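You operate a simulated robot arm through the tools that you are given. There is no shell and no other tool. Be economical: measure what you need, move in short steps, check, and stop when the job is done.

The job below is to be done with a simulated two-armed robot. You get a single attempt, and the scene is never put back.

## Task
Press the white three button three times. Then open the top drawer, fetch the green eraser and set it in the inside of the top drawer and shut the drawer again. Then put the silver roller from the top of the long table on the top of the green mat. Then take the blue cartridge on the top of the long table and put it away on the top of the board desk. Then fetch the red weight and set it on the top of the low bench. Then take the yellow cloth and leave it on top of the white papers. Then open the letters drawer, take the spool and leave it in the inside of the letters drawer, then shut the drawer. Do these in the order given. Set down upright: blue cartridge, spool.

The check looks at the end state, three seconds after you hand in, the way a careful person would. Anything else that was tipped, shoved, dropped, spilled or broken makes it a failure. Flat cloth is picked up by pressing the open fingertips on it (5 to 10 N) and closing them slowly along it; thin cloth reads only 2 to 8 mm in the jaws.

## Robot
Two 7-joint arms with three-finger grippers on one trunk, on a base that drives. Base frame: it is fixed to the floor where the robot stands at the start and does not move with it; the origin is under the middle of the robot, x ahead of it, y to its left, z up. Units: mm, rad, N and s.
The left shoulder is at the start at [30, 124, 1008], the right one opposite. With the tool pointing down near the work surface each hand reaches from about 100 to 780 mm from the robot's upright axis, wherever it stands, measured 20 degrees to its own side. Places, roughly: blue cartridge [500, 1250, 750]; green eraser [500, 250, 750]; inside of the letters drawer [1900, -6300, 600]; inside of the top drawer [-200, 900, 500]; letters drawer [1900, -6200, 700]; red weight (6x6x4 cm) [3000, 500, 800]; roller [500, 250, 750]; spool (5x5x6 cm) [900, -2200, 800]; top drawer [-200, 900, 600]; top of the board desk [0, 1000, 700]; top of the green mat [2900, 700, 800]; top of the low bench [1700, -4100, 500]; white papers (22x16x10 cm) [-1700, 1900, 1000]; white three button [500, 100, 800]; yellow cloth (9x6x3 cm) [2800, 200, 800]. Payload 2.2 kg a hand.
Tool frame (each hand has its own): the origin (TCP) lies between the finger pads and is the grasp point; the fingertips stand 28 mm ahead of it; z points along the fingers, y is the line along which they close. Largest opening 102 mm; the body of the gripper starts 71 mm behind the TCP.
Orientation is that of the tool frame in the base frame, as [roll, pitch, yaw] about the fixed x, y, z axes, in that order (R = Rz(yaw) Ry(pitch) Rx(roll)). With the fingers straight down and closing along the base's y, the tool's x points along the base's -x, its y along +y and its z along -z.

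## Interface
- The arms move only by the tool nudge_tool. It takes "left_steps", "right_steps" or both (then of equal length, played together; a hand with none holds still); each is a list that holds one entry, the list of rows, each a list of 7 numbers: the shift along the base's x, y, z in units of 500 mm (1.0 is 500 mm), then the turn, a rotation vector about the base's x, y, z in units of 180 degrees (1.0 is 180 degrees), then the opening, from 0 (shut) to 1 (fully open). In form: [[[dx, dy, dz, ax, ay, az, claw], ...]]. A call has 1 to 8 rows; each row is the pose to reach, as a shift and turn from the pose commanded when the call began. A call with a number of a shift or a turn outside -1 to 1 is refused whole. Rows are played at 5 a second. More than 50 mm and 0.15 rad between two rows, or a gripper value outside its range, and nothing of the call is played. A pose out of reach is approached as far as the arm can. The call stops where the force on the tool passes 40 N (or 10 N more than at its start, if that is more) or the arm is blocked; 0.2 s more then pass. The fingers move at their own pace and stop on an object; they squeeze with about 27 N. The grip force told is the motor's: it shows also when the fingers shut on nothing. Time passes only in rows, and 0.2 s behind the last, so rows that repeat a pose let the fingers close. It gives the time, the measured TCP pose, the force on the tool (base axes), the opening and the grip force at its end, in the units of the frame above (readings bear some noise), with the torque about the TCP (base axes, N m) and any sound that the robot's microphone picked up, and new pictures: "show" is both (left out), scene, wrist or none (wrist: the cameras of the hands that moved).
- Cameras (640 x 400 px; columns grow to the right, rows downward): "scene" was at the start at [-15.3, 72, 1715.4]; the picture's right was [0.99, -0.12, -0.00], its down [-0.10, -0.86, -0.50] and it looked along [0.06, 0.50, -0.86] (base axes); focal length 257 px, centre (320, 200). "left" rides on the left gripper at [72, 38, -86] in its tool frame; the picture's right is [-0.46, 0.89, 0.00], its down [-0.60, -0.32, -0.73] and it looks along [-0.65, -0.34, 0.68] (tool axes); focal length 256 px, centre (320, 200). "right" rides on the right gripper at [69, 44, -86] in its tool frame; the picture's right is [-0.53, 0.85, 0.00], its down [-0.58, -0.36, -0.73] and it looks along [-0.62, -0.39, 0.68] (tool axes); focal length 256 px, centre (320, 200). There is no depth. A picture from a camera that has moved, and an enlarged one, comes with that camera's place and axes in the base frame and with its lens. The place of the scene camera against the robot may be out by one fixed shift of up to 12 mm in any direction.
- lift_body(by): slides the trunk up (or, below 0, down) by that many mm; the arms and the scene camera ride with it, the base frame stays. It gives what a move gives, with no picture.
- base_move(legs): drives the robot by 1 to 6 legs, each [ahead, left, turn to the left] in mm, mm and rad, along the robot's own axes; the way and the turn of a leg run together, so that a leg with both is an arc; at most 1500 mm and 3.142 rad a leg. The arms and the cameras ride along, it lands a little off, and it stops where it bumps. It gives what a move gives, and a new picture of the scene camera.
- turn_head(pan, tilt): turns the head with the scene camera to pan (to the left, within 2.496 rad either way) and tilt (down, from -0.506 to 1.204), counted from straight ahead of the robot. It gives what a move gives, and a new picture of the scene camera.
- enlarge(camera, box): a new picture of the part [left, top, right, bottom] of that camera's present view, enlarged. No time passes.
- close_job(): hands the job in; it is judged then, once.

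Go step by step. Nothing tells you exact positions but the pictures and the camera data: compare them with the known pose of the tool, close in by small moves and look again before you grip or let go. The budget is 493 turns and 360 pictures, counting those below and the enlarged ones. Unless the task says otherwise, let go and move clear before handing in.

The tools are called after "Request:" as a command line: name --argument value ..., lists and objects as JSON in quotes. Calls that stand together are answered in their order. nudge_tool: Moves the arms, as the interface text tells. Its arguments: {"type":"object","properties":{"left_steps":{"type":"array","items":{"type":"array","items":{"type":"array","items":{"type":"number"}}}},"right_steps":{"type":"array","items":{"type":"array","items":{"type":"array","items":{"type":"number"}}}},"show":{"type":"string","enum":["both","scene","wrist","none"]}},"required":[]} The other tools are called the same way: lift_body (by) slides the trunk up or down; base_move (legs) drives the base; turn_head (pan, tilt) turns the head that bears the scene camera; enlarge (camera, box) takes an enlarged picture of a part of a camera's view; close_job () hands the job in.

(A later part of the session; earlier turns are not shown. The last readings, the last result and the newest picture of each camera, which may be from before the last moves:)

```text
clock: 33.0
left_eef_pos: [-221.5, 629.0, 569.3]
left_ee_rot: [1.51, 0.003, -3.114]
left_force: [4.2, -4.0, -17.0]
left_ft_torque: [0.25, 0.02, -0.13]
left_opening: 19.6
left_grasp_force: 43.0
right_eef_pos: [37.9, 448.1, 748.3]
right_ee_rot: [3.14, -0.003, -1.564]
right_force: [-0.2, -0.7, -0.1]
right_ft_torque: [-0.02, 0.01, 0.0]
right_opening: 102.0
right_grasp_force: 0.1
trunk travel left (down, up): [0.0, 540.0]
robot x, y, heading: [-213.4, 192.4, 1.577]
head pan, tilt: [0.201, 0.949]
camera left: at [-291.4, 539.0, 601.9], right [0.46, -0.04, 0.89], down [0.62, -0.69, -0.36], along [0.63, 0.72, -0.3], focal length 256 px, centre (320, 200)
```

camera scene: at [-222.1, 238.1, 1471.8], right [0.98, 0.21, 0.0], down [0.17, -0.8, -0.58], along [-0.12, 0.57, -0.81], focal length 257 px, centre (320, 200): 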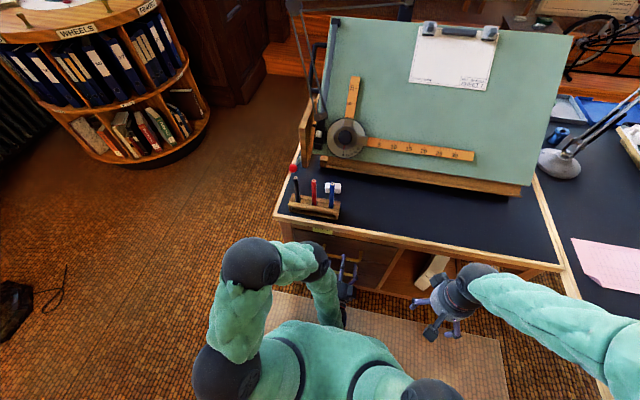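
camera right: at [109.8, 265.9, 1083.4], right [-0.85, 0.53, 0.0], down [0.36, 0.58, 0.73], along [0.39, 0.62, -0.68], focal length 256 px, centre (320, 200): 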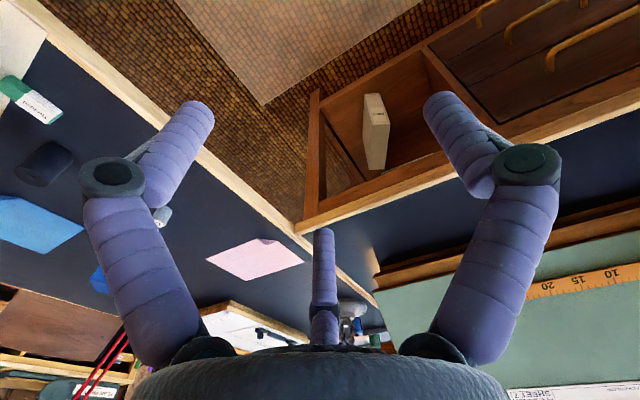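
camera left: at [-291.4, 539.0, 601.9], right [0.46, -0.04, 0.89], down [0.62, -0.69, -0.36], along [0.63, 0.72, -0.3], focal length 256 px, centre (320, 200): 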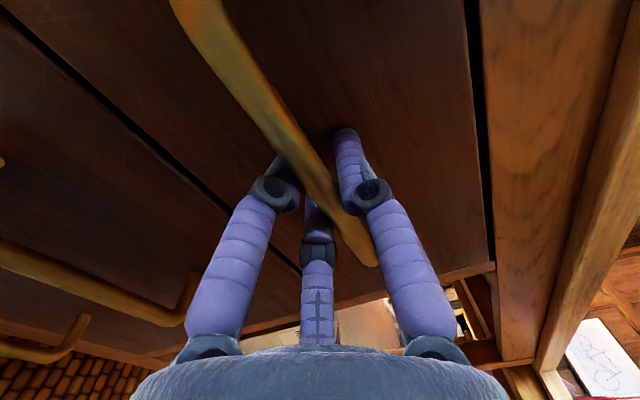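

Gripped. I ease the hand down 3 mm to take off the load, then pull by backing the base.

Request:
nudge_tool --left_steps '[[[0, 0, -0.003, 0, 0, 0, 0], [0, 0, -0.006, 0, 0, 0, 0]]]' --show "none"

Request:
base_move --legs '[[-200, 0, 0]]'

```text
clock: 33.6
left_eef_pos: [-223.2, 629.5, 570.1]
left_ee_rot: [1.502, 0.004, -3.109]
left_force: [-3.0, -17.5, 8.5]
left_ft_torque: [0.03, 0.08, -0.72]
left_opening: 19.0
left_grasp_force: 44.4
right_eef_pos: [36.1, 447.2, 749.8]
right_ee_rot: [3.14, 0.001, -1.561]
right_force: [0.3, 0.0, 0.7]
right_ft_torque: [-0.01, -0.02, 0.0]
right_opening: 101.8
right_grasp_force: 0.1
trunk travel left (down, up): [0.0, 540.0]
robot x, y, heading: [-214.2, 191.4, 1.578]
head pan, tilt: [0.201, 0.949]
```

```text
clock: 35.2
left_eef_pos: [-221.1, 428.0, 571.2]
left_ee_rot: [1.501, 0.004, -3.104]
left_force: [-5.2, -0.8, 27.4]
left_ft_torque: [-0.32, 0.01, -0.09]
left_opening: 18.7
left_grasp_force: 43.5
right_eef_pos: [38.0, 246.5, 748.3]
right_ee_rot: [-3.141, -0.001, -1.557]
right_force: [0.4, -0.7, 0.2]
right_ft_torque: [0.0, 0.01, 0.02]
right_opening: 102.1
right_grasp_force: 0.0
trunk travel left (down, up): [0.0, 540.0]
robot x, y, heading: [-210.8, -13.0, 1.584]
head pan, tilt: [0.201, 0.949]
camera scene: at [-220.6, 34.1, 1472.0], right [0.98, 0.21, 0.0], down [0.17, -0.79, -0.58], along [-0.12, 0.57, -0.81], focal length 257 px, centre (320, 200)
```

scene: 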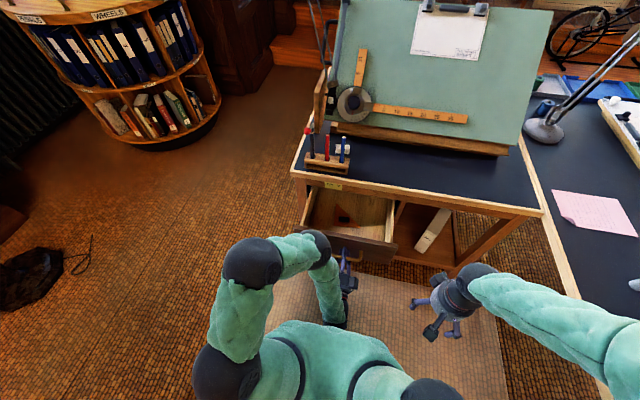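

The drawer is open. I let go and back the base away.

Request:
nudge_tool --left_steps '[[[0, 0, 0, 0, 0, 0, 1], [0, 0, 0, 0, 0, 0, 1], [0, 0, 0, 0, 0, 0, 1]]]' --show "none"

Request:
base_move --legs '[[-110, 0, 0]]'

Request:
enlarge --camera "scene" --box '[260, 150, 460, 310]'

```text
clock: 36.0
left_eef_pos: [-220.3, 428.6, 569.9]
left_ee_rot: [1.502, 0.006, -3.104]
left_force: [-0.5, 0.6, -0.1]
left_ft_torque: [-0.02, -0.01, -0.02]
left_opening: 102.3
left_grasp_force: 0.1
right_eef_pos: [37.9, 247.3, 748.3]
right_ee_rot: [-3.14, -0.002, -1.56]
right_force: [-0.3, 0.0, 0.2]
right_ft_torque: [-0.01, -0.02, -0.01]
right_opening: 102.1
right_grasp_force: 0.0
trunk travel left (down, up): [0.0, 540.0]
robot x, y, heading: [-206.9, -11.5, 1.584]
head pan, tilt: [0.201, 0.949]
```

```text
clock: 37.1
left_eef_pos: [-221.0, 322.3, 569.8]
left_ee_rot: [1.503, 0.007, -3.103]
left_force: [-0.8, -0.5, -0.2]
left_ft_torque: [-0.02, -0.01, -0.02]
left_opening: 102.1
left_grasp_force: 0.0
right_eef_pos: [39.8, 143.6, 748.1]
right_ee_rot: [3.141, -0.001, -1.555]
right_force: [0.6, -0.3, -0.1]
right_ft_torque: [0.0, 0.0, 0.02]
right_opening: 102.1
right_grasp_force: 0.1
trunk travel left (down, up): [0.0, 540.0]
robot x, y, heading: [-208.7, -119.4, 1.59]
head pan, tilt: [0.201, 0.949]
camera scene: at [-218.9, -70.3, 1471.9], right [0.98, 0.21, 0.0], down [0.17, -0.79, -0.58], along [-0.12, 0.57, -0.81], focal length 257 px, centre (320, 200)
```

scene: 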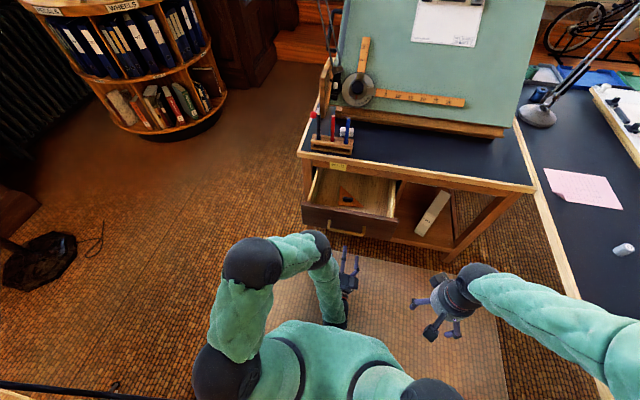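

```text
2.50 times, centred on (360, 230) of scene
camera zoom: at [-218.9, -70.3, 1471.9], right [0.98, 0.21, 0.0], down [0.17, -0.79, -0.58], along [-0.12, 0.57, -0.81], focal length 642 px, centre (220, 125)
```

zoom: 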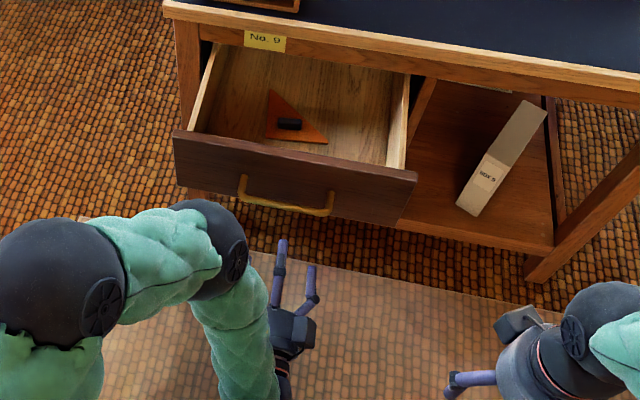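

The drawer is open about 200 mm, with room on its right side. I raise the trunk and bring the left hand back to pointing down, tucked.

Request:
lift_body --by 250

Request:
nudge_tool --left_steps '[[[0, 0, 0.01, -0.0257, -0.0257, 0.0257, 1], [0, 0, 0.03, -0.0513, -0.0513, 0.0513, 1], [0, 0, 0.05, -0.077, -0.077, 0.077, 1], [-0.02, 0, 0.07, -0.1027, -0.1027, 0.1027, 1], [-0.05, 0, 0.09, -0.1283, -0.1283, 0.1283, 1], [-0.09, 0, 0.11, -0.154, -0.154, 0.154, 1], [-0.13, 0, 0.13, -0.1797, -0.1797, 0.1797, 1], [-0.17, 0, 0.15, -0.2053, -0.2053, 0.2053, 1]]]' --show "none"

```text
clock: 39.7
left_eef_pos: [-222.3, 323.5, 818.9]
left_ee_rot: [1.502, 0.004, -3.103]
left_force: [-1.1, 0.7, -0.5]
left_ft_torque: [-0.02, 0.02, 0.0]
left_opening: 102.0
left_grasp_force: 0.0
right_eef_pos: [39.3, 141.9, 998.0]
right_ee_rot: [3.139, -0.002, -1.555]
right_force: [0.3, -0.1, -0.3]
right_ft_torque: [0.01, -0.03, -0.01]
right_opening: 102.1
right_grasp_force: 0.0
trunk travel left (down, up): [-250.0, 290.0]
robot x, y, heading: [-212.0, -115.0, 1.589]
head pan, tilt: [0.201, 0.949]
```

```text
clock: 41.5
left_eef_pos: [-307.9, 322.7, 892.1]
left_ee_rot: [2.361, 0.312, -2.262]
left_force: [-0.1, 0.5, -0.9]
left_ft_torque: [0.01, -0.01, -0.02]
left_opening: 102.0
left_grasp_force: 0.0
right_eef_pos: [37.8, 141.9, 998.6]
right_ee_rot: [3.141, -0.003, -1.555]
right_force: [-0.3, -0.3, 0.6]
right_ft_torque: [-0.02, 0.01, -0.01]
right_opening: 102.1
right_grasp_force: 0.0
trunk travel left (down, up): [-250.0, 290.0]
robot x, y, heading: [-210.5, -116.7, 1.583]
head pan, tilt: [0.201, 0.949]
```

Request:
nudge_tool --left_steps '[[[-0.04, -0.026, 0.025, -0.0257, -0.0257, 0.0257, 1], [-0.08, -0.053, 0.05, -0.0513, -0.0513, 0.0513, 1], [-0.12, -0.08, 0.075, -0.077, -0.077, 0.077, 1], [-0.16, -0.106, 0.1, -0.1027, -0.1027, 0.1027, 1], [-0.2, -0.133, 0.125, -0.1283, -0.1283, 0.1283, 1], [-0.24, -0.16, 0.15, -0.154, -0.154, 0.154, 1], [-0.29, -0.186, 0.18, -0.1797, -0.1797, 0.1797, 1]]]' --show "none"

Request:
base_move --legs '[[0, 0, -1.59], [200, 0, 0]]'

Request:
turn_head --pan 0.0 --tilt 0.95

```text
clock: 43.1
left_eef_pos: [-451.0, 228.8, 986.2]
left_ee_rot: [3.074, -0.041, -1.567]
left_force: [0.0, 0.1, 0.2]
left_ft_torque: [-0.01, 0.04, 0.02]
left_opening: 101.8
left_grasp_force: 0.1
right_eef_pos: [39.9, 141.2, 997.8]
right_ee_rot: [3.14, -0.001, -1.554]
right_force: [0.5, -0.3, -0.1]
right_ft_torque: [0.03, 0.04, 0.02]
right_opening: 102.0
right_grasp_force: 0.1
trunk travel left (down, up): [-250.0, 290.0]
robot x, y, heading: [-212.6, -117.1, 1.587]
head pan, tilt: [0.201, 0.949]
```

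```text
clock: 48.6
left_eef_pos: [339.2, 116.3, 985.7]
left_ee_rot: [3.074, -0.04, 3.129]
left_force: [1.0, -0.1, -0.8]
left_ft_torque: [-0.02, 0.05, 0.03]
left_opening: 102.2
left_grasp_force: 0.1
right_eef_pos: [244.0, -371.0, 998.3]
right_ee_rot: [3.141, -0.002, 3.14]
right_force: [1.8, 0.2, -0.3]
right_ft_torque: [-0.03, 0.04, 0.01]
right_opening: 102.1
right_grasp_force: 0.0
trunk travel left (down, up): [-250.0, 290.0]
robot x, y, heading: [-13.0, -111.8, 0.0]
head pan, tilt: [0.201, 0.949]
camera scene: at [38.3, -97.2, 1721.8], right [0.2, -0.98, 0.0], down [-0.8, -0.16, -0.58], along [0.57, 0.11, -0.81], focal length 257 px, centre (320, 200)
```

scene: 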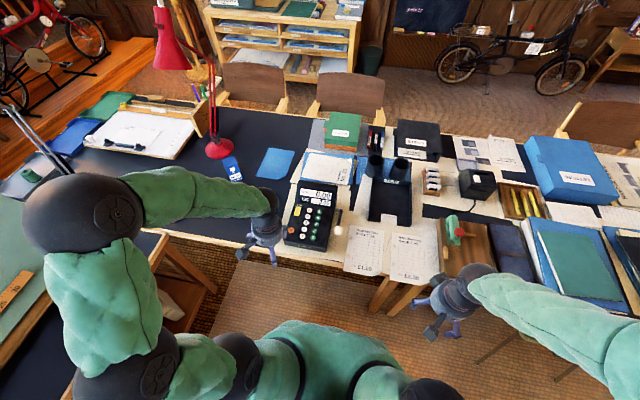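

```text
clock: 49.3
left_eef_pos: [338.2, 117.2, 985.7]
left_ee_rot: [3.072, -0.04, 3.13]
left_force: [0.5, -0.7, -0.4]
left_ft_torque: [-0.05, -0.02, -0.02]
left_opening: 102.0
left_grasp_force: 0.0
right_eef_pos: [241.5, -369.1, 998.6]
right_ee_rot: [3.141, -0.001, 3.139]
right_force: [-0.4, 0.4, 0.0]
right_ft_torque: [0.01, 0.01, 0.0]
right_opening: 101.9
right_grasp_force: 0.0
trunk travel left (down, up): [-250.0, 290.0]
robot x, y, heading: [-13.1, -117.0, -0.001]
head pan, tilt: [0.0, 0.949]
camera scene: at [37.5, -111.6, 1721.9], right [0.0, -1.0, 0.0], down [-0.81, 0.0, -0.58], along [0.58, 0.0, -0.81], focal length 257 px, centre (320, 200)
```

scene: 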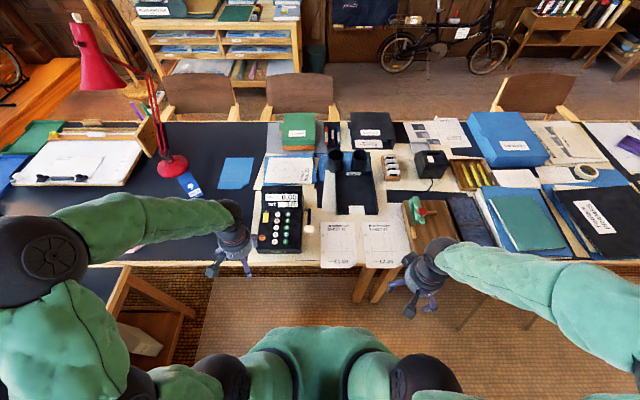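

Request:
enlarge --camera "scene" --box '[180, 160, 340, 270]'

```text
3.64 times, centred on (260, 215) of scene
camera zoom: at [37.5, -111.6, 1721.9], right [0.0, -1.0, 0.0], down [-0.81, 0.0, -0.58], along [0.58, 0.0, -0.81], focal length 933 px, centre (538, 146)
```

zoom: 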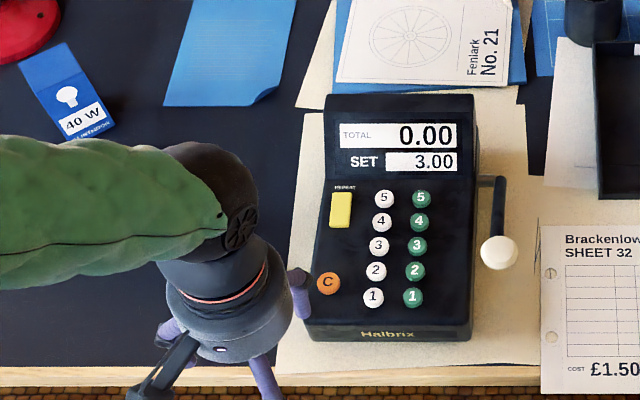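

The SET line reads 3.00. The eraser lies just left of the machine, so I bring the left hand above it.

Request:
nudge_tool --left_steps '[[[0.06, 0.03, -0.04, -0.004, -0.003, 0, 1], [0.12, 0.06, -0.08, -0.01, -0.006, 0, 1], [0.18, 0.09, -0.12, -0.015, -0.009, 0, 1], [0.24, 0.13, -0.16, -0.02, -0.012, 0, 1], [0.28, 0.166, -0.21, -0.0215, -0.0127, 0, 1]]]' --show "wrist"

```text
clock: 50.5
left_eef_pos: [482.2, 203.6, 878.9]
left_ee_rot: [3.139, 0.001, 3.128]
left_force: [0.4, 0.7, -0.8]
left_ft_torque: [-0.01, 0.02, -0.01]
left_opening: 102.0
left_grasp_force: 0.2
right_eef_pos: [244.2, -368.7, 997.9]
right_ee_rot: [-3.141, 0.0, 3.141]
right_force: [0.0, -0.4, -0.1]
right_ft_torque: [-0.03, 0.0, 0.0]
right_opening: 102.1
right_grasp_force: 0.0
trunk travel left (down, up): [-250.0, 290.0]
robot x, y, heading: [-12.9, -114.0, -0.002]
head pan, tilt: [0.0, 0.949]
camera left: at [410.5, 243.0, 964.4], right [0.48, 0.88, 0.0], down [0.6, -0.33, 0.73], along [0.64, -0.35, -0.68], focal length 256 px, centre (320, 200)
```

left: 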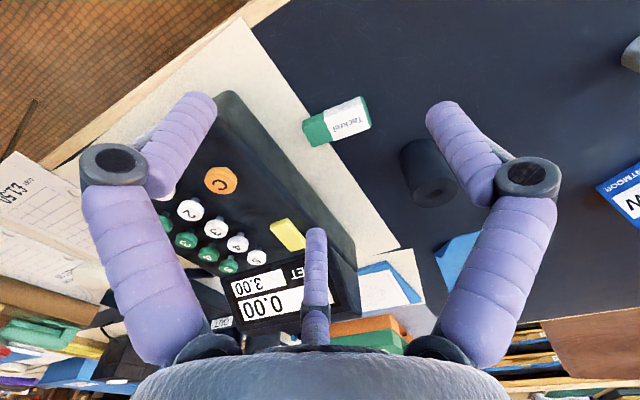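

The eraser centre is about [531, 197, 744], nearly along y. I lower the open hand over it with a 12-degree turn.

Request:
nudge_tool --left_steps '[[[0.04, -0.004, -0.05, 0, 0, -0.03, 1], [0.08, -0.008, -0.1, 0, 0, -0.067, 1], [0.098, -0.013, -0.16, 0, 0, -0.067, 1]]]' --show "wrist"

```text
clock: 51.3
left_eef_pos: [529.7, 195.6, 798.8]
left_ee_rot: [3.139, 0.003, 2.916]
left_force: [0.1, -0.1, -0.2]
left_ft_torque: [-0.01, 0.02, 0.0]
left_opening: 101.8
left_grasp_force: 0.1
right_eef_pos: [242.2, -371.1, 998.3]
right_ee_rot: [3.141, -0.002, 3.138]
right_force: [0.2, 0.9, 0.3]
right_ft_torque: [0.0, 0.03, -0.01]
right_opening: 102.2
right_grasp_force: 0.0
trunk travel left (down, up): [-250.0, 290.0]
robot x, y, heading: [-14.7, -115.9, 0.0]
head pan, tilt: [0.0, 0.949]
camera left: at [467.7, 248.8, 884.0], right [0.65, 0.76, 0.0], down [0.52, -0.44, 0.73], along [0.56, -0.47, -0.68], focal length 256 px, centre (320, 200)
```

left: 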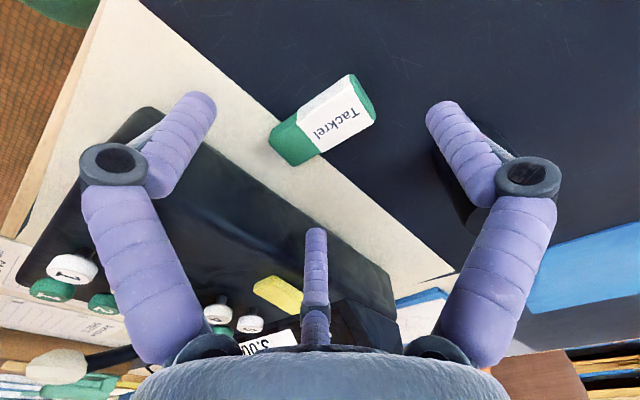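

Alignment looks right. I descend to the table and close.

Request:
nudge_tool --left_steps '[[[0.003, 0.004, -0.03, 0, 0, 0.01, 1], [0.004, 0.006, -0.06, 0, 0, 0.02, 1], [0.004, 0.006, -0.072, 0, 0, 0.02, 1], [0.004, 0.006, -0.072, 0, 0, 0.02, 0], [0.004, 0.006, -0.072, 0, 0, 0.02, 0], [0.004, 0.006, -0.072, 0, 0, 0.02, 0]]]' --show "wrist"

```text
clock: 52.6
left_eef_pos: [527.5, 194.8, 767.8]
left_ee_rot: [3.141, -0.002, 2.981]
left_force: [-13.0, -6.8, 24.2]
left_ft_torque: [-0.49, -0.14, -0.23]
left_opening: 30.6
left_grasp_force: 26.8
right_eef_pos: [239.0, -371.6, 998.4]
right_ee_rot: [3.14, 0.002, 3.14]
right_force: [-0.3, -0.5, 0.4]
right_ft_torque: [0.0, -0.02, -0.05]
right_opening: 102.3
right_grasp_force: 0.0
trunk travel left (down, up): [-250.0, 290.0]
robot x, y, heading: [-15.7, -118.5, -0.002]
head pan, tilt: [0.0, 0.949]
stopped in row 6 (left hand): the force on the tool passed its limit at 45 N (the readings are from after the stop); the commanded pose is now the measured one
camera left: at [463.2, 243.3, 853.2], right [0.6, 0.8, 0.0], down [0.55, -0.41, 0.73], along [0.58, -0.44, -0.68], focal length 256 px, centre (320, 200)
```

left: 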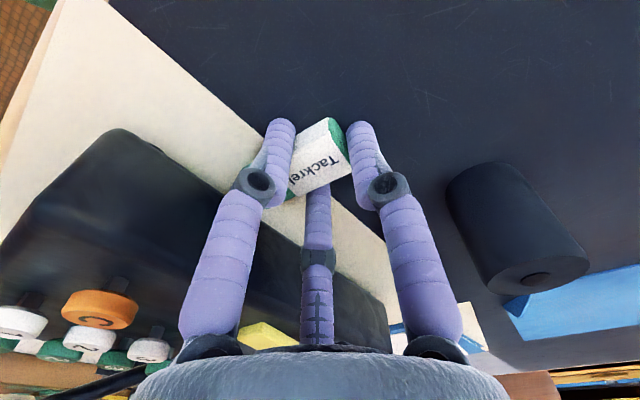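

The eraser twisted in the jaws and the tips touch the table. I release, raise and look again.

Request:
nudge_tool --left_steps '[[[0, 0, 0.008, 0, 0, 0, 0.35], [0, 0, 0.008, 0, 0, 0, 0.6], [0, 0, 0.01, 0, 0, 0, 1], [0, 0, 0.05, 0, 0, 0, 1], [-0.04, 0.02, 0.12, 0, 0, 0, 1]]]' --show "wrist"

```text
clock: 53.8
left_eef_pos: [509.6, 207.1, 824.8]
left_ee_rot: [3.14, -0.004, 2.978]
left_force: [0.0, 0.4, 1.1]
left_ft_torque: [-0.02, -0.05, 0.01]
left_opening: 101.9
left_grasp_force: 0.2
right_eef_pos: [242.4, -370.5, 999.4]
right_ee_rot: [3.141, -0.001, 3.137]
right_force: [0.5, -0.4, 0.4]
right_ft_torque: [0.0, -0.03, 0.03]
right_opening: 102.0
right_grasp_force: 0.1
trunk travel left (down, up): [-250.0, 290.0]
robot x, y, heading: [-11.3, -120.2, -0.004]
head pan, tilt: [0.0, 0.949]
camera left: at [444.7, 256.2, 910.8], right [0.6, 0.8, 0.0], down [0.55, -0.41, 0.73], along [0.58, -0.44, -0.68], focal length 256 px, centre (320, 200)
```

left: 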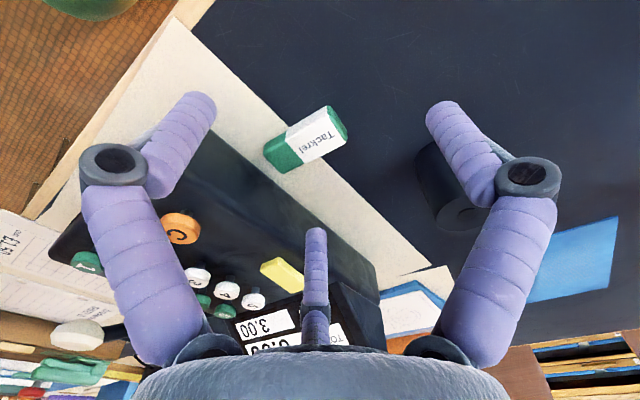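

The eraser is now nearly along y, centred near [522, 185]. I turn the hand to grip it across its narrow side.

Request:
nudge_tool --left_steps '[[[0.003, -0.006, 0.01, 0, 0, -0.046, 1], [0.006, -0.012, 0.01, 0, 0, -0.092, 1], [0.01, -0.018, 0.01, 0, 0, -0.138, 1], [0.014, -0.025, 0.01, 0, 0, -0.184, 1], [0.018, -0.03, 0.01, 0, 0, -0.23, 1], [0.02, -0.036, 0.01, 0, 0, -0.276, 1], [0.022, -0.04, 0.01, 0, 0, -0.322, 1], [0.025, -0.044, 0.01, 0, 0, -0.368, 1]]]' --show "none"

Request:
nudge_tool --left_steps '[[[0, 0, 0, 0, 0, -0.046, 1], [0, 0, 0, 0, 0, -0.1, 1], [0, 0, 0, 0, 0, -0.1, 1]]]' --show "wrist"

```text
clock: 55.6
left_eef_pos: [522.9, 183.6, 829.6]
left_ee_rot: [-3.14, -0.003, 1.822]
left_force: [0.3, -0.2, 0.0]
left_ft_torque: [0.0, 0.0, -0.04]
left_opening: 102.3
left_grasp_force: 0.1
right_eef_pos: [242.1, -371.0, 998.5]
right_ee_rot: [-3.141, -0.002, 3.141]
right_force: [-0.5, -0.3, 0.2]
right_ft_torque: [0.0, -0.01, -0.01]
right_opening: 102.0
right_grasp_force: 0.2
trunk travel left (down, up): [-250.0, 290.0]
robot x, y, heading: [-12.5, -119.5, -0.001]
head pan, tilt: [0.0, 0.949]
```

```text
refused: row 2 steps farther than a row can; nothing moved
```

Request:
nudge_tool --left_steps '[[[0, 0, 0, 0, 0, -0.04, 1], [0, 0, 0, 0, 0, -0.08, 1], [0, 0, 0, 0, 0, -0.1, 1]]]' --show "wrist"

```text
clock: 56.4
left_eef_pos: [523.2, 183.0, 828.6]
left_ee_rot: [-3.141, -0.002, 1.508]
left_force: [-0.2, 0.2, -0.3]
left_ft_torque: [0.02, 0.0, -0.02]
left_opening: 101.9
left_grasp_force: 0.1
right_eef_pos: [242.0, -370.7, 998.2]
right_ee_rot: [-3.141, -0.001, 3.14]
right_force: [0.5, -0.4, 0.1]
right_ft_torque: [0.01, -0.01, 0.0]
right_opening: 101.8
right_grasp_force: 0.0
trunk travel left (down, up): [-250.0, 290.0]
robot x, y, heading: [-12.1, -116.1, 0.0]
head pan, tilt: [0.0, 0.949]
camera left: at [565.4, 253.5, 914.7], right [0.85, -0.52, 0.0], down [-0.35, -0.58, 0.73], along [-0.38, -0.62, -0.68], focal length 256 px, centre (320, 200)
```

left: 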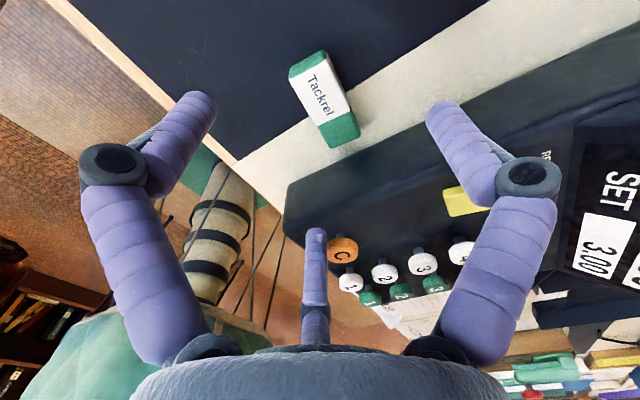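

The eraser is between the fingers at about [527, 187]. I descend carefully to feel for the table.

Request:
nudge_tool --left_steps '[[[0.004, 0.004, -0.05, 0, 0, 0, 0.8], [0.008, 0.008, -0.1, 0, 0, -0.01, 0.6], [0.008, 0.008, -0.118, 0, 0, -0.01, 0.6], [0.008, 0.008, -0.122, 0, 0, -0.01, 0.6]]]' --show "wrist"

```text
clock: 57.4
left_eef_pos: [526.5, 186.0, 768.4]
left_ee_rot: [-3.141, -0.002, 1.477]
left_force: [-0.3, -0.5, 0.1]
left_ft_torque: [0.02, -0.03, 0.01]
left_opening: 61.0
left_grasp_force: 0.0
right_eef_pos: [241.8, -370.8, 998.8]
right_ee_rot: [3.14, 0.001, 3.139]
right_force: [-0.8, -0.5, -0.8]
right_ft_torque: [0.0, 0.0, -0.02]
right_opening: 102.0
right_grasp_force: 0.1
trunk travel left (down, up): [-250.0, 290.0]
robot x, y, heading: [-17.3, -114.4, -0.005]
head pan, tilt: [0.0, 0.949]
camera left: at [571.9, 256.0, 853.8], right [0.84, -0.54, 0.0], down [-0.37, -0.57, 0.73], along [-0.4, -0.61, -0.68], focal length 256 px, centre (320, 200)
```

left: 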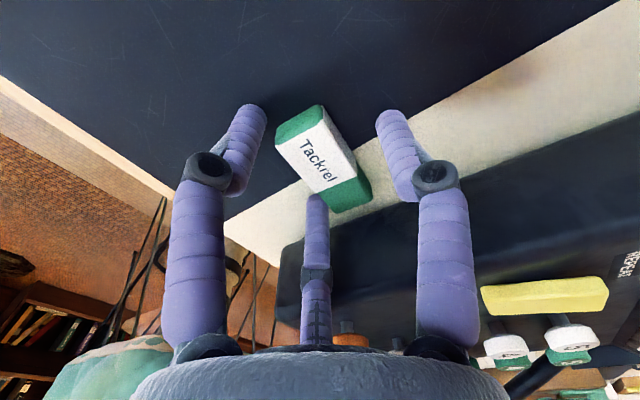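

No contact yet; eraser well between the fingers. I go a few millimetres lower and close gently.

Request:
nudge_tool --left_steps '[[[0, 0, -0.006, 0, 0, 0, 0.5], [0, 0, -0.01, 0, 0, 0, 0.4], [0, 0, -0.01, 0, 0, 0, 0.2], [0, 0, -0.008, 0, 0, 0, 0], [0, 0, -0.006, 0, 0, 0, 0], [0, 0, -0.006, 0, 0, 0, 0]]]' --show "wrist"

```text
clock: 58.1
left_eef_pos: [525.2, 184.2, 767.1]
left_ee_rot: [-3.14, -0.002, 1.479]
left_force: [-9.4, -10.6, 25.2]
left_ft_torque: [-0.9, 0.69, -0.02]
left_opening: 35.5
left_grasp_force: 11.6
right_eef_pos: [240.0, -371.6, 999.2]
right_ee_rot: [3.141, 0.001, 3.139]
right_force: [-0.3, 0.1, -0.1]
right_ft_torque: [0.0, -0.01, -0.01]
right_opening: 102.2
right_grasp_force: 0.1
trunk travel left (down, up): [-250.0, 290.0]
robot x, y, heading: [-15.5, -117.5, -0.003]
head pan, tilt: [0.0, 0.949]
stopped in row 3 (left hand): the force on the tool passed its limit at 49 N (the readings are from after the stop); the commanded pose is now the measured one
camera left: at [570.4, 252.5, 853.1], right [0.84, -0.54, 0.0], down [-0.37, -0.57, 0.73], along [-0.4, -0.61, -0.68], focal length 256 px, centre (320, 200)
```

left: 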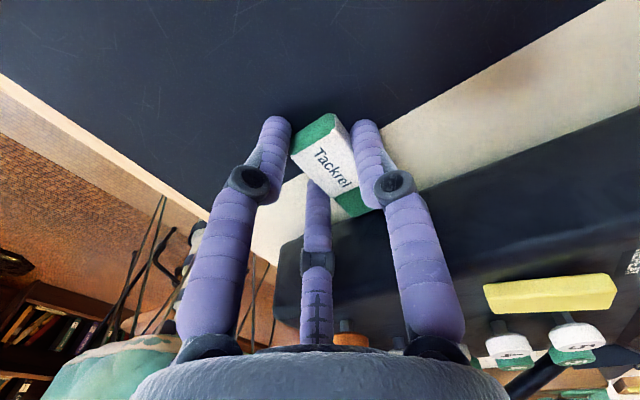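

The tips touch the table as they close, so I ease up 2 mm and close fully.

Request:
nudge_tool --left_steps '[[[0, 0, 0.004, 0, 0, 0, 0.3], [0, 0, 0.005, 0, 0, 0, 0.1], [0, 0, 0.005, 0, 0, 0, 0], [0, 0, 0.005, 0, 0, 0, 0]]]' --show "wrist"

```text
clock: 59.1
left_eef_pos: [526.0, 186.6, 768.9]
left_ee_rot: [-3.141, -0.001, 1.479]
left_force: [0.2, -2.1, 2.2]
left_ft_torque: [-0.14, 0.05, -0.01]
left_opening: 33.5
left_grasp_force: 27.1
right_eef_pos: [241.0, -371.9, 998.1]
right_ee_rot: [3.14, 0.0, 3.137]
right_force: [0.6, -0.3, 0.5]
right_ft_torque: [-0.01, 0.0, 0.0]
right_opening: 101.9
right_grasp_force: 0.0
trunk travel left (down, up): [-250.0, 290.0]
robot x, y, heading: [-11.3, -117.8, -0.006]
head pan, tilt: [0.0, 0.949]
camera left: at [570.7, 255.0, 853.1], right [0.84, -0.54, 0.0], down [-0.37, -0.57, 0.73], along [-0.4, -0.61, -0.68], focal length 256 px, centre (320, 200)
```

left: 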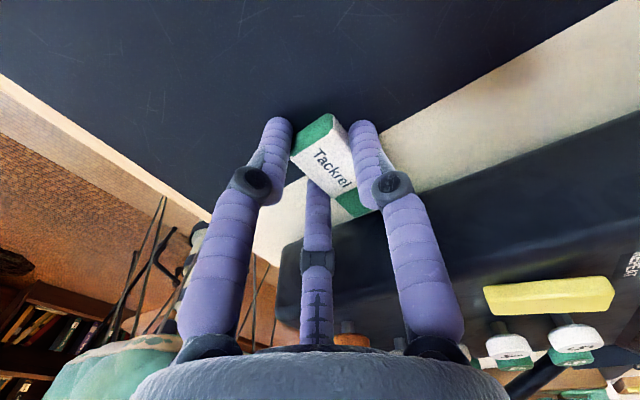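

A firm 27 N grip at 33.5 mm. I lift and check.

Request:
nudge_tool --left_steps '[[[0, 0, 0.04, 0, 0, 0, 0], [0, 0, 0.1, 0, 0, 0, 0], [-0.04, 0, 0.18, 0, 0, 0, 0], [-0.1, 0, 0.26, 0, 0, 0, 0], [-0.18, 0, 0.3, 0, 0, 0, 0], [-0.26, 0, 0.34, 0, 0, 0, 0]]]' --show "both"

```text
clock: 60.5
left_eef_pos: [396.6, 182.4, 934.5]
left_ee_rot: [3.141, -0.001, 1.477]
left_force: [-0.6, -0.1, 0.2]
left_ft_torque: [-0.04, 0.0, 0.04]
left_opening: 33.3
left_grasp_force: 27.2
right_eef_pos: [240.6, -371.5, 998.0]
right_ee_rot: [3.14, 0.0, 3.139]
right_force: [0.2, -0.2, -0.9]
right_ft_torque: [0.0, -0.01, -0.04]
right_opening: 102.0
right_grasp_force: 0.1
trunk travel left (down, up): [-250.0, 290.0]
robot x, y, heading: [-10.9, -114.8, -0.003]
head pan, tilt: [0.0, 0.949]
camera scene: at [35.7, -112.7, 1721.9], right [0.0, -1.0, 0.0], down [-0.81, 0.0, -0.58], along [0.58, 0.0, -0.81], focal length 257 px, centre (320, 200)
camera left: at [441.7, 252.2, 1020.2], right [0.84, -0.54, 0.0], down [-0.37, -0.57, 0.73], along [-0.4, -0.61, -0.68], focal length 256 px, centre (320, 200)
```

scene: 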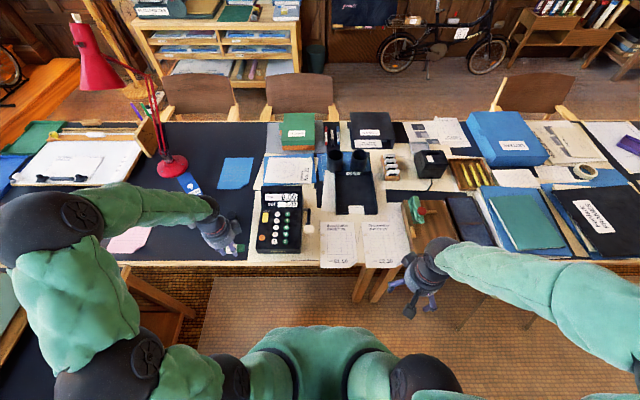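
left: 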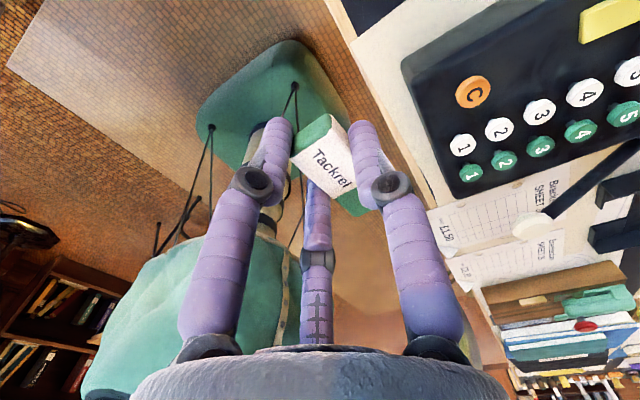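

The eraser is held. I turn to face the desk and drive to the open drawer.

Request:
base_move --legs '[[0, 0, 1.573], [180, -70, 0]]'

Request:
turn_head --pan 0.3 --tilt 1.0

```text
clock: 65.8
left_eef_pos: [-241.6, 471.9, 933.6]
left_ee_rot: [-3.141, -0.002, 3.047]
left_force: [0.6, 0.2, -1.0]
left_ft_torque: [-0.03, 0.0, 0.02]
left_opening: 32.1
left_grasp_force: 27.0
right_eef_pos: [313.3, 313.8, 998.3]
right_ee_rot: [3.141, -0.002, -1.577]
right_force: [0.8, 0.1, -0.2]
right_ft_torque: [-0.03, 0.02, -0.03]
right_opening: 102.1
right_grasp_force: 0.0
trunk travel left (down, up): [-250.0, 290.0]
robot x, y, heading: [58.3, 59.3, 1.565]
head pan, tilt: [0.0, 0.949]
camera scene: at [65.9, 109.5, 1721.8], right [1.0, -0.01, 0.0], down [0.0, -0.81, -0.58], along [0.0, 0.58, -0.81], focal length 257 px, centre (320, 200)
```

scene: 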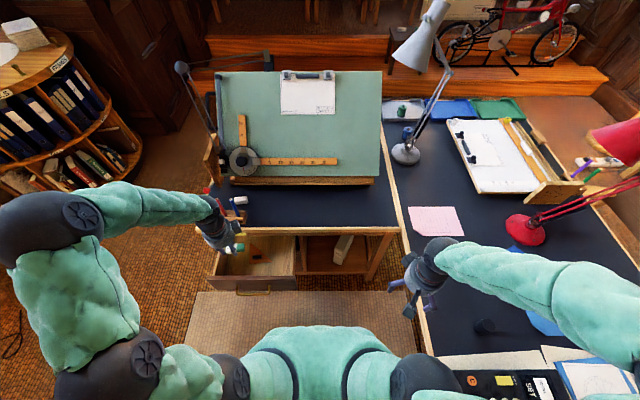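

```text
clock: 66.6
left_eef_pos: [-241.6, 471.0, 934.7]
left_ee_rot: [-3.14, -0.002, 3.048]
left_force: [-0.4, 0.0, -0.5]
left_ft_torque: [0.01, 0.03, 0.01]
left_opening: 31.9
left_grasp_force: 27.0
right_eef_pos: [313.3, 313.4, 998.4]
right_ee_rot: [3.142, -0.001, -1.575]
right_force: [0.5, -0.9, 0.2]
right_ft_torque: [0.02, 0.0, 0.02]
right_opening: 101.9
right_grasp_force: 0.1
trunk travel left (down, up): [-250.0, 290.0]
robot x, y, heading: [58.0, 59.4, 1.564]
head pan, tilt: [0.3, 1.0]
camera scene: at [44.6, 101.8, 1718.3], right [0.96, 0.29, 0.0], down [0.24, -0.81, -0.54], along [-0.16, 0.52, -0.84], focal length 257 px, centre (320, 200)
```

scene: 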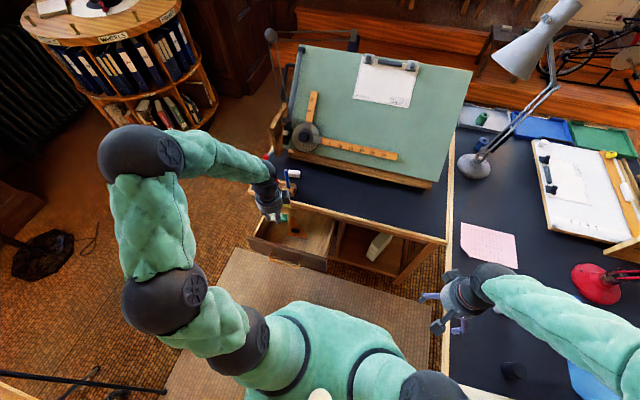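

Request:
enlarge --camera "scene" --box '[235, 170, 355, 280]'

```text
3.64 times, centred on (295, 225) of scene
camera zoom: at [44.6, 101.8, 1718.3], right [0.96, 0.29, 0.0], down [0.24, -0.81, -0.54], along [-0.16, 0.52, -0.84], focal length 933 px, centre (411, 109)
```

zoom: 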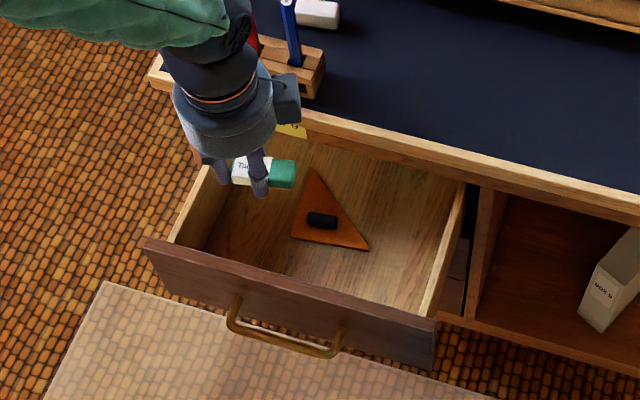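

I aim for the right half of the drawer, about [-140, 572]. I go over it first and look from the wrist.

Request:
nudge_tool --left_steps '[[[0.05, 0.05, 0, 0, 0, 0, 0], [0.1, 0.1, 0, 0, 0, 0, 0], [0.15, 0.15, -0.03, 0, 0, 0, 0], [0.2, 0.2, -0.08, 0, 0, 0, 0], [0.2, 0.2, -0.16, 0, 0, 0, 0], [0.2, 0.2, -0.24, 0, 0, 0, 0], [0.2, 0.2, -0.32, 0, 0, 0, 0], [0.2, 0.2, -0.4, 0, 0, 0, 0]]]' --show "both"

```text
clock: 68.4
left_eef_pos: [-143.4, 572.4, 729.7]
left_ee_rot: [3.141, -0.003, 3.048]
left_force: [-0.6, 0.9, -0.4]
left_ft_torque: [-0.02, -0.02, 0.02]
left_opening: 31.8
left_grasp_force: 26.9
right_eef_pos: [313.1, 313.4, 998.1]
right_ee_rot: [-3.141, -0.002, -1.575]
right_force: [0.8, -1.1, -0.6]
right_ft_torque: [-0.01, -0.01, 0.02]
right_opening: 102.3
right_grasp_force: 0.0
trunk travel left (down, up): [-250.0, 290.0]
robot x, y, heading: [57.8, 58.7, 1.56]
head pan, tilt: [0.3, 1.0]
camera scene: at [44.5, 102.6, 1718.2], right [0.96, 0.29, 0.0], down [0.24, -0.81, -0.54], along [-0.16, 0.52, -0.84], focal length 257 px, centre (320, 200)
camera left: at [-210.7, 617.7, 815.4], right [0.55, 0.84, 0.0], down [0.57, -0.37, 0.73], along [0.61, -0.4, -0.68], focal length 256 px, centre (320, 200)
```

scene: 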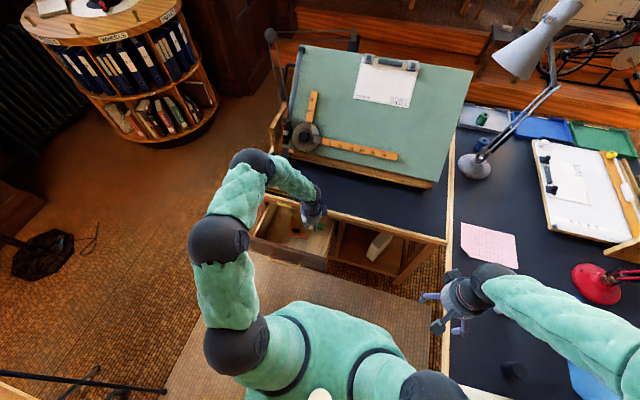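
left: 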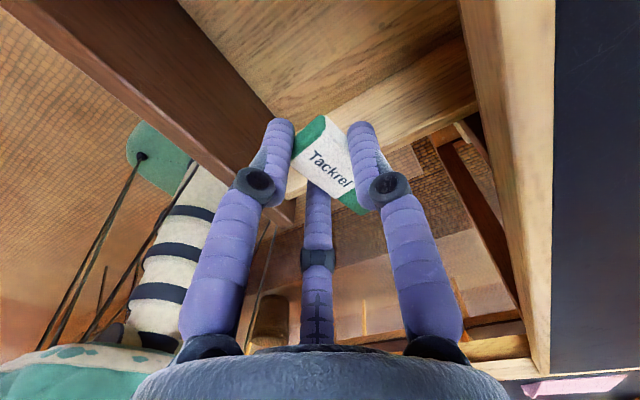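

The free floor lies under the hand, with the side wall near x -60. I shift 20 mm right and descend into the drawer.

Request:
nudge_tool --left_steps '[[[0.04, 0, -0.06, 0, 0, 0, 0], [0.04, 0, -0.14, 0, 0, 0, 0], [0.04, 0, -0.22, 0, 0, 0, 0], [0.04, 0, -0.28, 0, 0, 0, 0], [0.04, 0, -0.32, 0, 0, 0, 0]]]' --show "both"

```text
clock: 69.6
left_eef_pos: [-122.0, 570.9, 574.0]
left_ee_rot: [3.141, -0.002, 3.047]
left_force: [0.4, -0.5, 0.9]
left_ft_torque: [-0.01, 0.01, -0.02]
left_opening: 31.4
left_grasp_force: 26.9
right_eef_pos: [312.5, 311.6, 999.3]
right_ee_rot: [3.141, -0.002, -1.575]
right_force: [0.1, 0.3, 0.3]
right_ft_torque: [-0.01, -0.01, -0.01]
right_opening: 102.0
right_grasp_force: 0.1
trunk travel left (down, up): [-250.0, 290.0]
robot x, y, heading: [59.2, 58.0, 1.565]
head pan, tilt: [0.3, 1.0]
camera scene: at [44.6, 102.0, 1718.3], right [0.96, 0.29, 0.0], down [0.24, -0.81, -0.54], along [-0.16, 0.52, -0.84], focal length 257 px, centre (320, 200)
camera left: at [-190.2, 615.1, 658.9], right [0.55, 0.84, 0.0], down [0.57, -0.37, 0.73], along [0.61, -0.4, -0.68], focal length 256 px, centre (320, 200)
```

scene: 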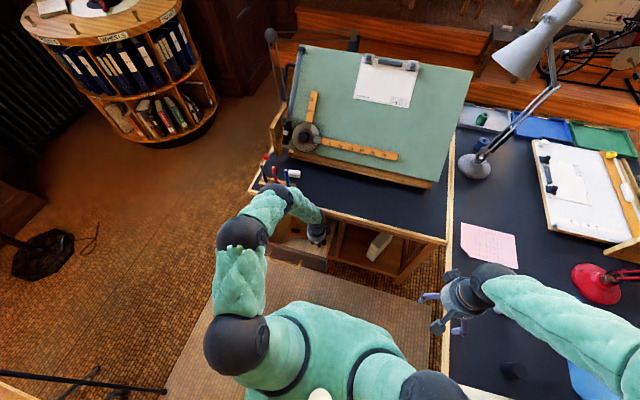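
left: 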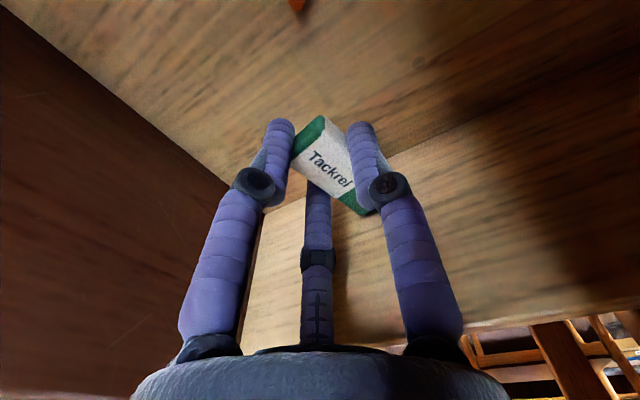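

Inside the drawer with clearance. I descend until contact.

Request:
nudge_tool --left_steps '[[[0, 0, -0.01, 0, 0, 0, 0], [0, 0, -0.02, 0, 0, 0, 0], [0, 0, -0.03, 0, 0, 0, 0], [0, 0, -0.04, 0, 0, 0, 0], [0, 0, -0.05, 0, 0, 0, 0]]]' --show "wrist"

```text
clock: 70.8
left_eef_pos: [-121.4, 572.7, 549.1]
left_ee_rot: [3.141, -0.003, 3.048]
left_force: [0.1, 0.3, -0.8]
left_ft_torque: [-0.02, 0.05, -0.02]
left_opening: 31.3
left_grasp_force: 27.2
right_eef_pos: [313.1, 312.5, 997.9]
right_ee_rot: [3.14, -0.002, -1.576]
right_force: [-0.3, -0.3, -0.4]
right_ft_torque: [0.0, -0.02, 0.01]
right_opening: 102.3
right_grasp_force: 0.0
trunk travel left (down, up): [-250.0, 290.0]
robot x, y, heading: [58.6, 60.2, 1.569]
head pan, tilt: [0.3, 1.0]
camera left: at [-189.4, 616.1, 634.4], right [0.55, 0.84, 0.0], down [0.57, -0.37, 0.73], along [0.61, -0.4, -0.68], focal length 256 px, centre (320, 200)
```

left: 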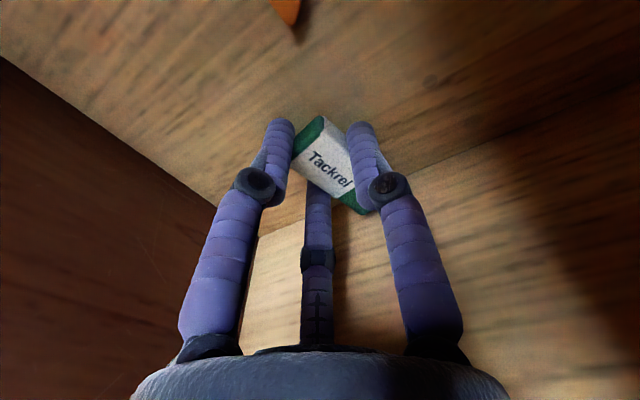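

Request:
nudge_tool --left_steps '[[[0, 0, -0.008, 0, 0, 0, 0], [0, 0, -0.016, 0, 0, 0, 0], [0, 0, -0.024, 0, 0, 0, 0], [0, 0, -0.032, 0, 0, 0, 0]]]' --show "wrist"

```text
clock: 71.5
left_eef_pos: [-121.7, 580.4, 545.3]
left_ee_rot: [3.122, -0.003, 3.047]
left_force: [6.3, 0.7, 19.9]
left_ft_torque: [0.0, -0.59, -0.03]
left_opening: 31.5
left_grasp_force: 26.9
right_eef_pos: [313.2, 311.4, 1000.0]
right_ee_rot: [3.139, -0.001, -1.576]
right_force: [0.8, -0.2, -0.3]
right_ft_torque: [-0.05, -0.02, -0.01]
right_opening: 101.6
right_grasp_force: 0.0
trunk travel left (down, up): [-250.0, 290.0]
robot x, y, heading: [57.5, 59.5, 1.567]
head pan, tilt: [0.3, 1.0]
stopped in row 3 (left hand): the force on the tool passed its limit at 47 N (the readings are from after the stop); the commanded pose is now the measured one
camera left: at [-189.2, 623.7, 631.9], right [0.55, 0.84, 0.01], down [0.57, -0.39, 0.72], along [0.61, -0.39, -0.69], focal length 256 px, centre (320, 200)
```

left: 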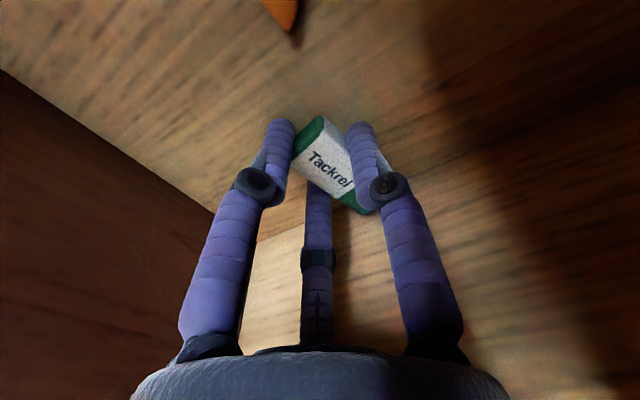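

Touched the drawer floor. I release and lift out.

Request:
nudge_tool --left_steps '[[[0, 0, 0.003, 0, 0, 0, 0.5], [0, 0, 0.003, 0, 0, 0, 0.6], [0, 0, 0.02, 0, 0, 0, 0.6], [0, 0, 0.08, 0, 0, 0, 0.6], [0, 0, 0.16, 0, 0, 0, 0.6], [0, 0, 0.24, 0, 0, 0, 0.6], [0, -0.05, 0.32, 0, 0, 0, 0.6]]]' --show "both"

```text
clock: 73.2
left_eef_pos: [-121.0, 551.2, 706.6]
left_ee_rot: [3.13, -0.002, 3.048]
left_force: [0.4, -0.8, 0.0]
left_ft_torque: [0.04, -0.02, -0.02]
left_opening: 61.1
left_grasp_force: 0.1
right_eef_pos: [314.0, 312.0, 998.1]
right_ee_rot: [3.141, 0.0, -1.576]
right_force: [0.6, 0.2, -0.9]
right_ft_torque: [0.01, -0.02, 0.01]
right_opening: 102.3
right_grasp_force: 0.0
trunk travel left (down, up): [-250.0, 290.0]
robot x, y, heading: [59.8, 58.4, 1.566]
head pan, tilt: [0.3, 1.0]
camera scene: at [44.8, 99.8, 1718.3], right [0.96, 0.29, 0.0], down [0.24, -0.8, -0.54], along [-0.16, 0.52, -0.84], focal length 257 px, centre (320, 200)
camera left: at [-189.2, 595.2, 792.1], right [0.55, 0.84, 0.01], down [0.57, -0.38, 0.73], along [0.61, -0.39, -0.69], focal length 256 px, centre (320, 200)
```

scene: 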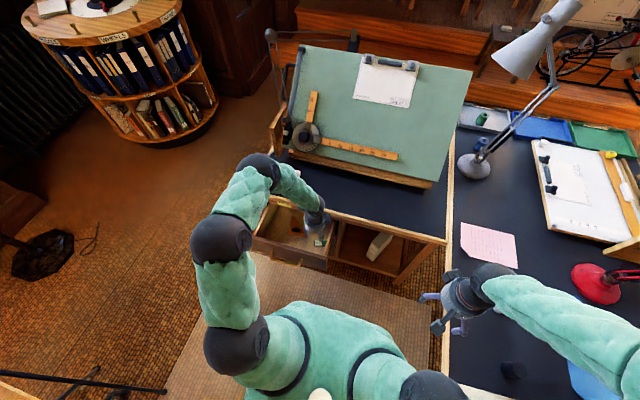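
left: 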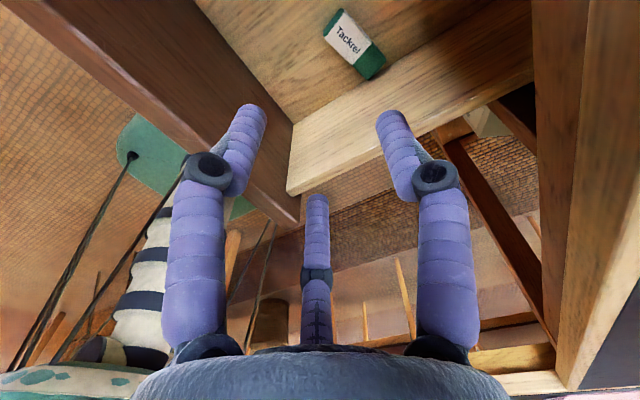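

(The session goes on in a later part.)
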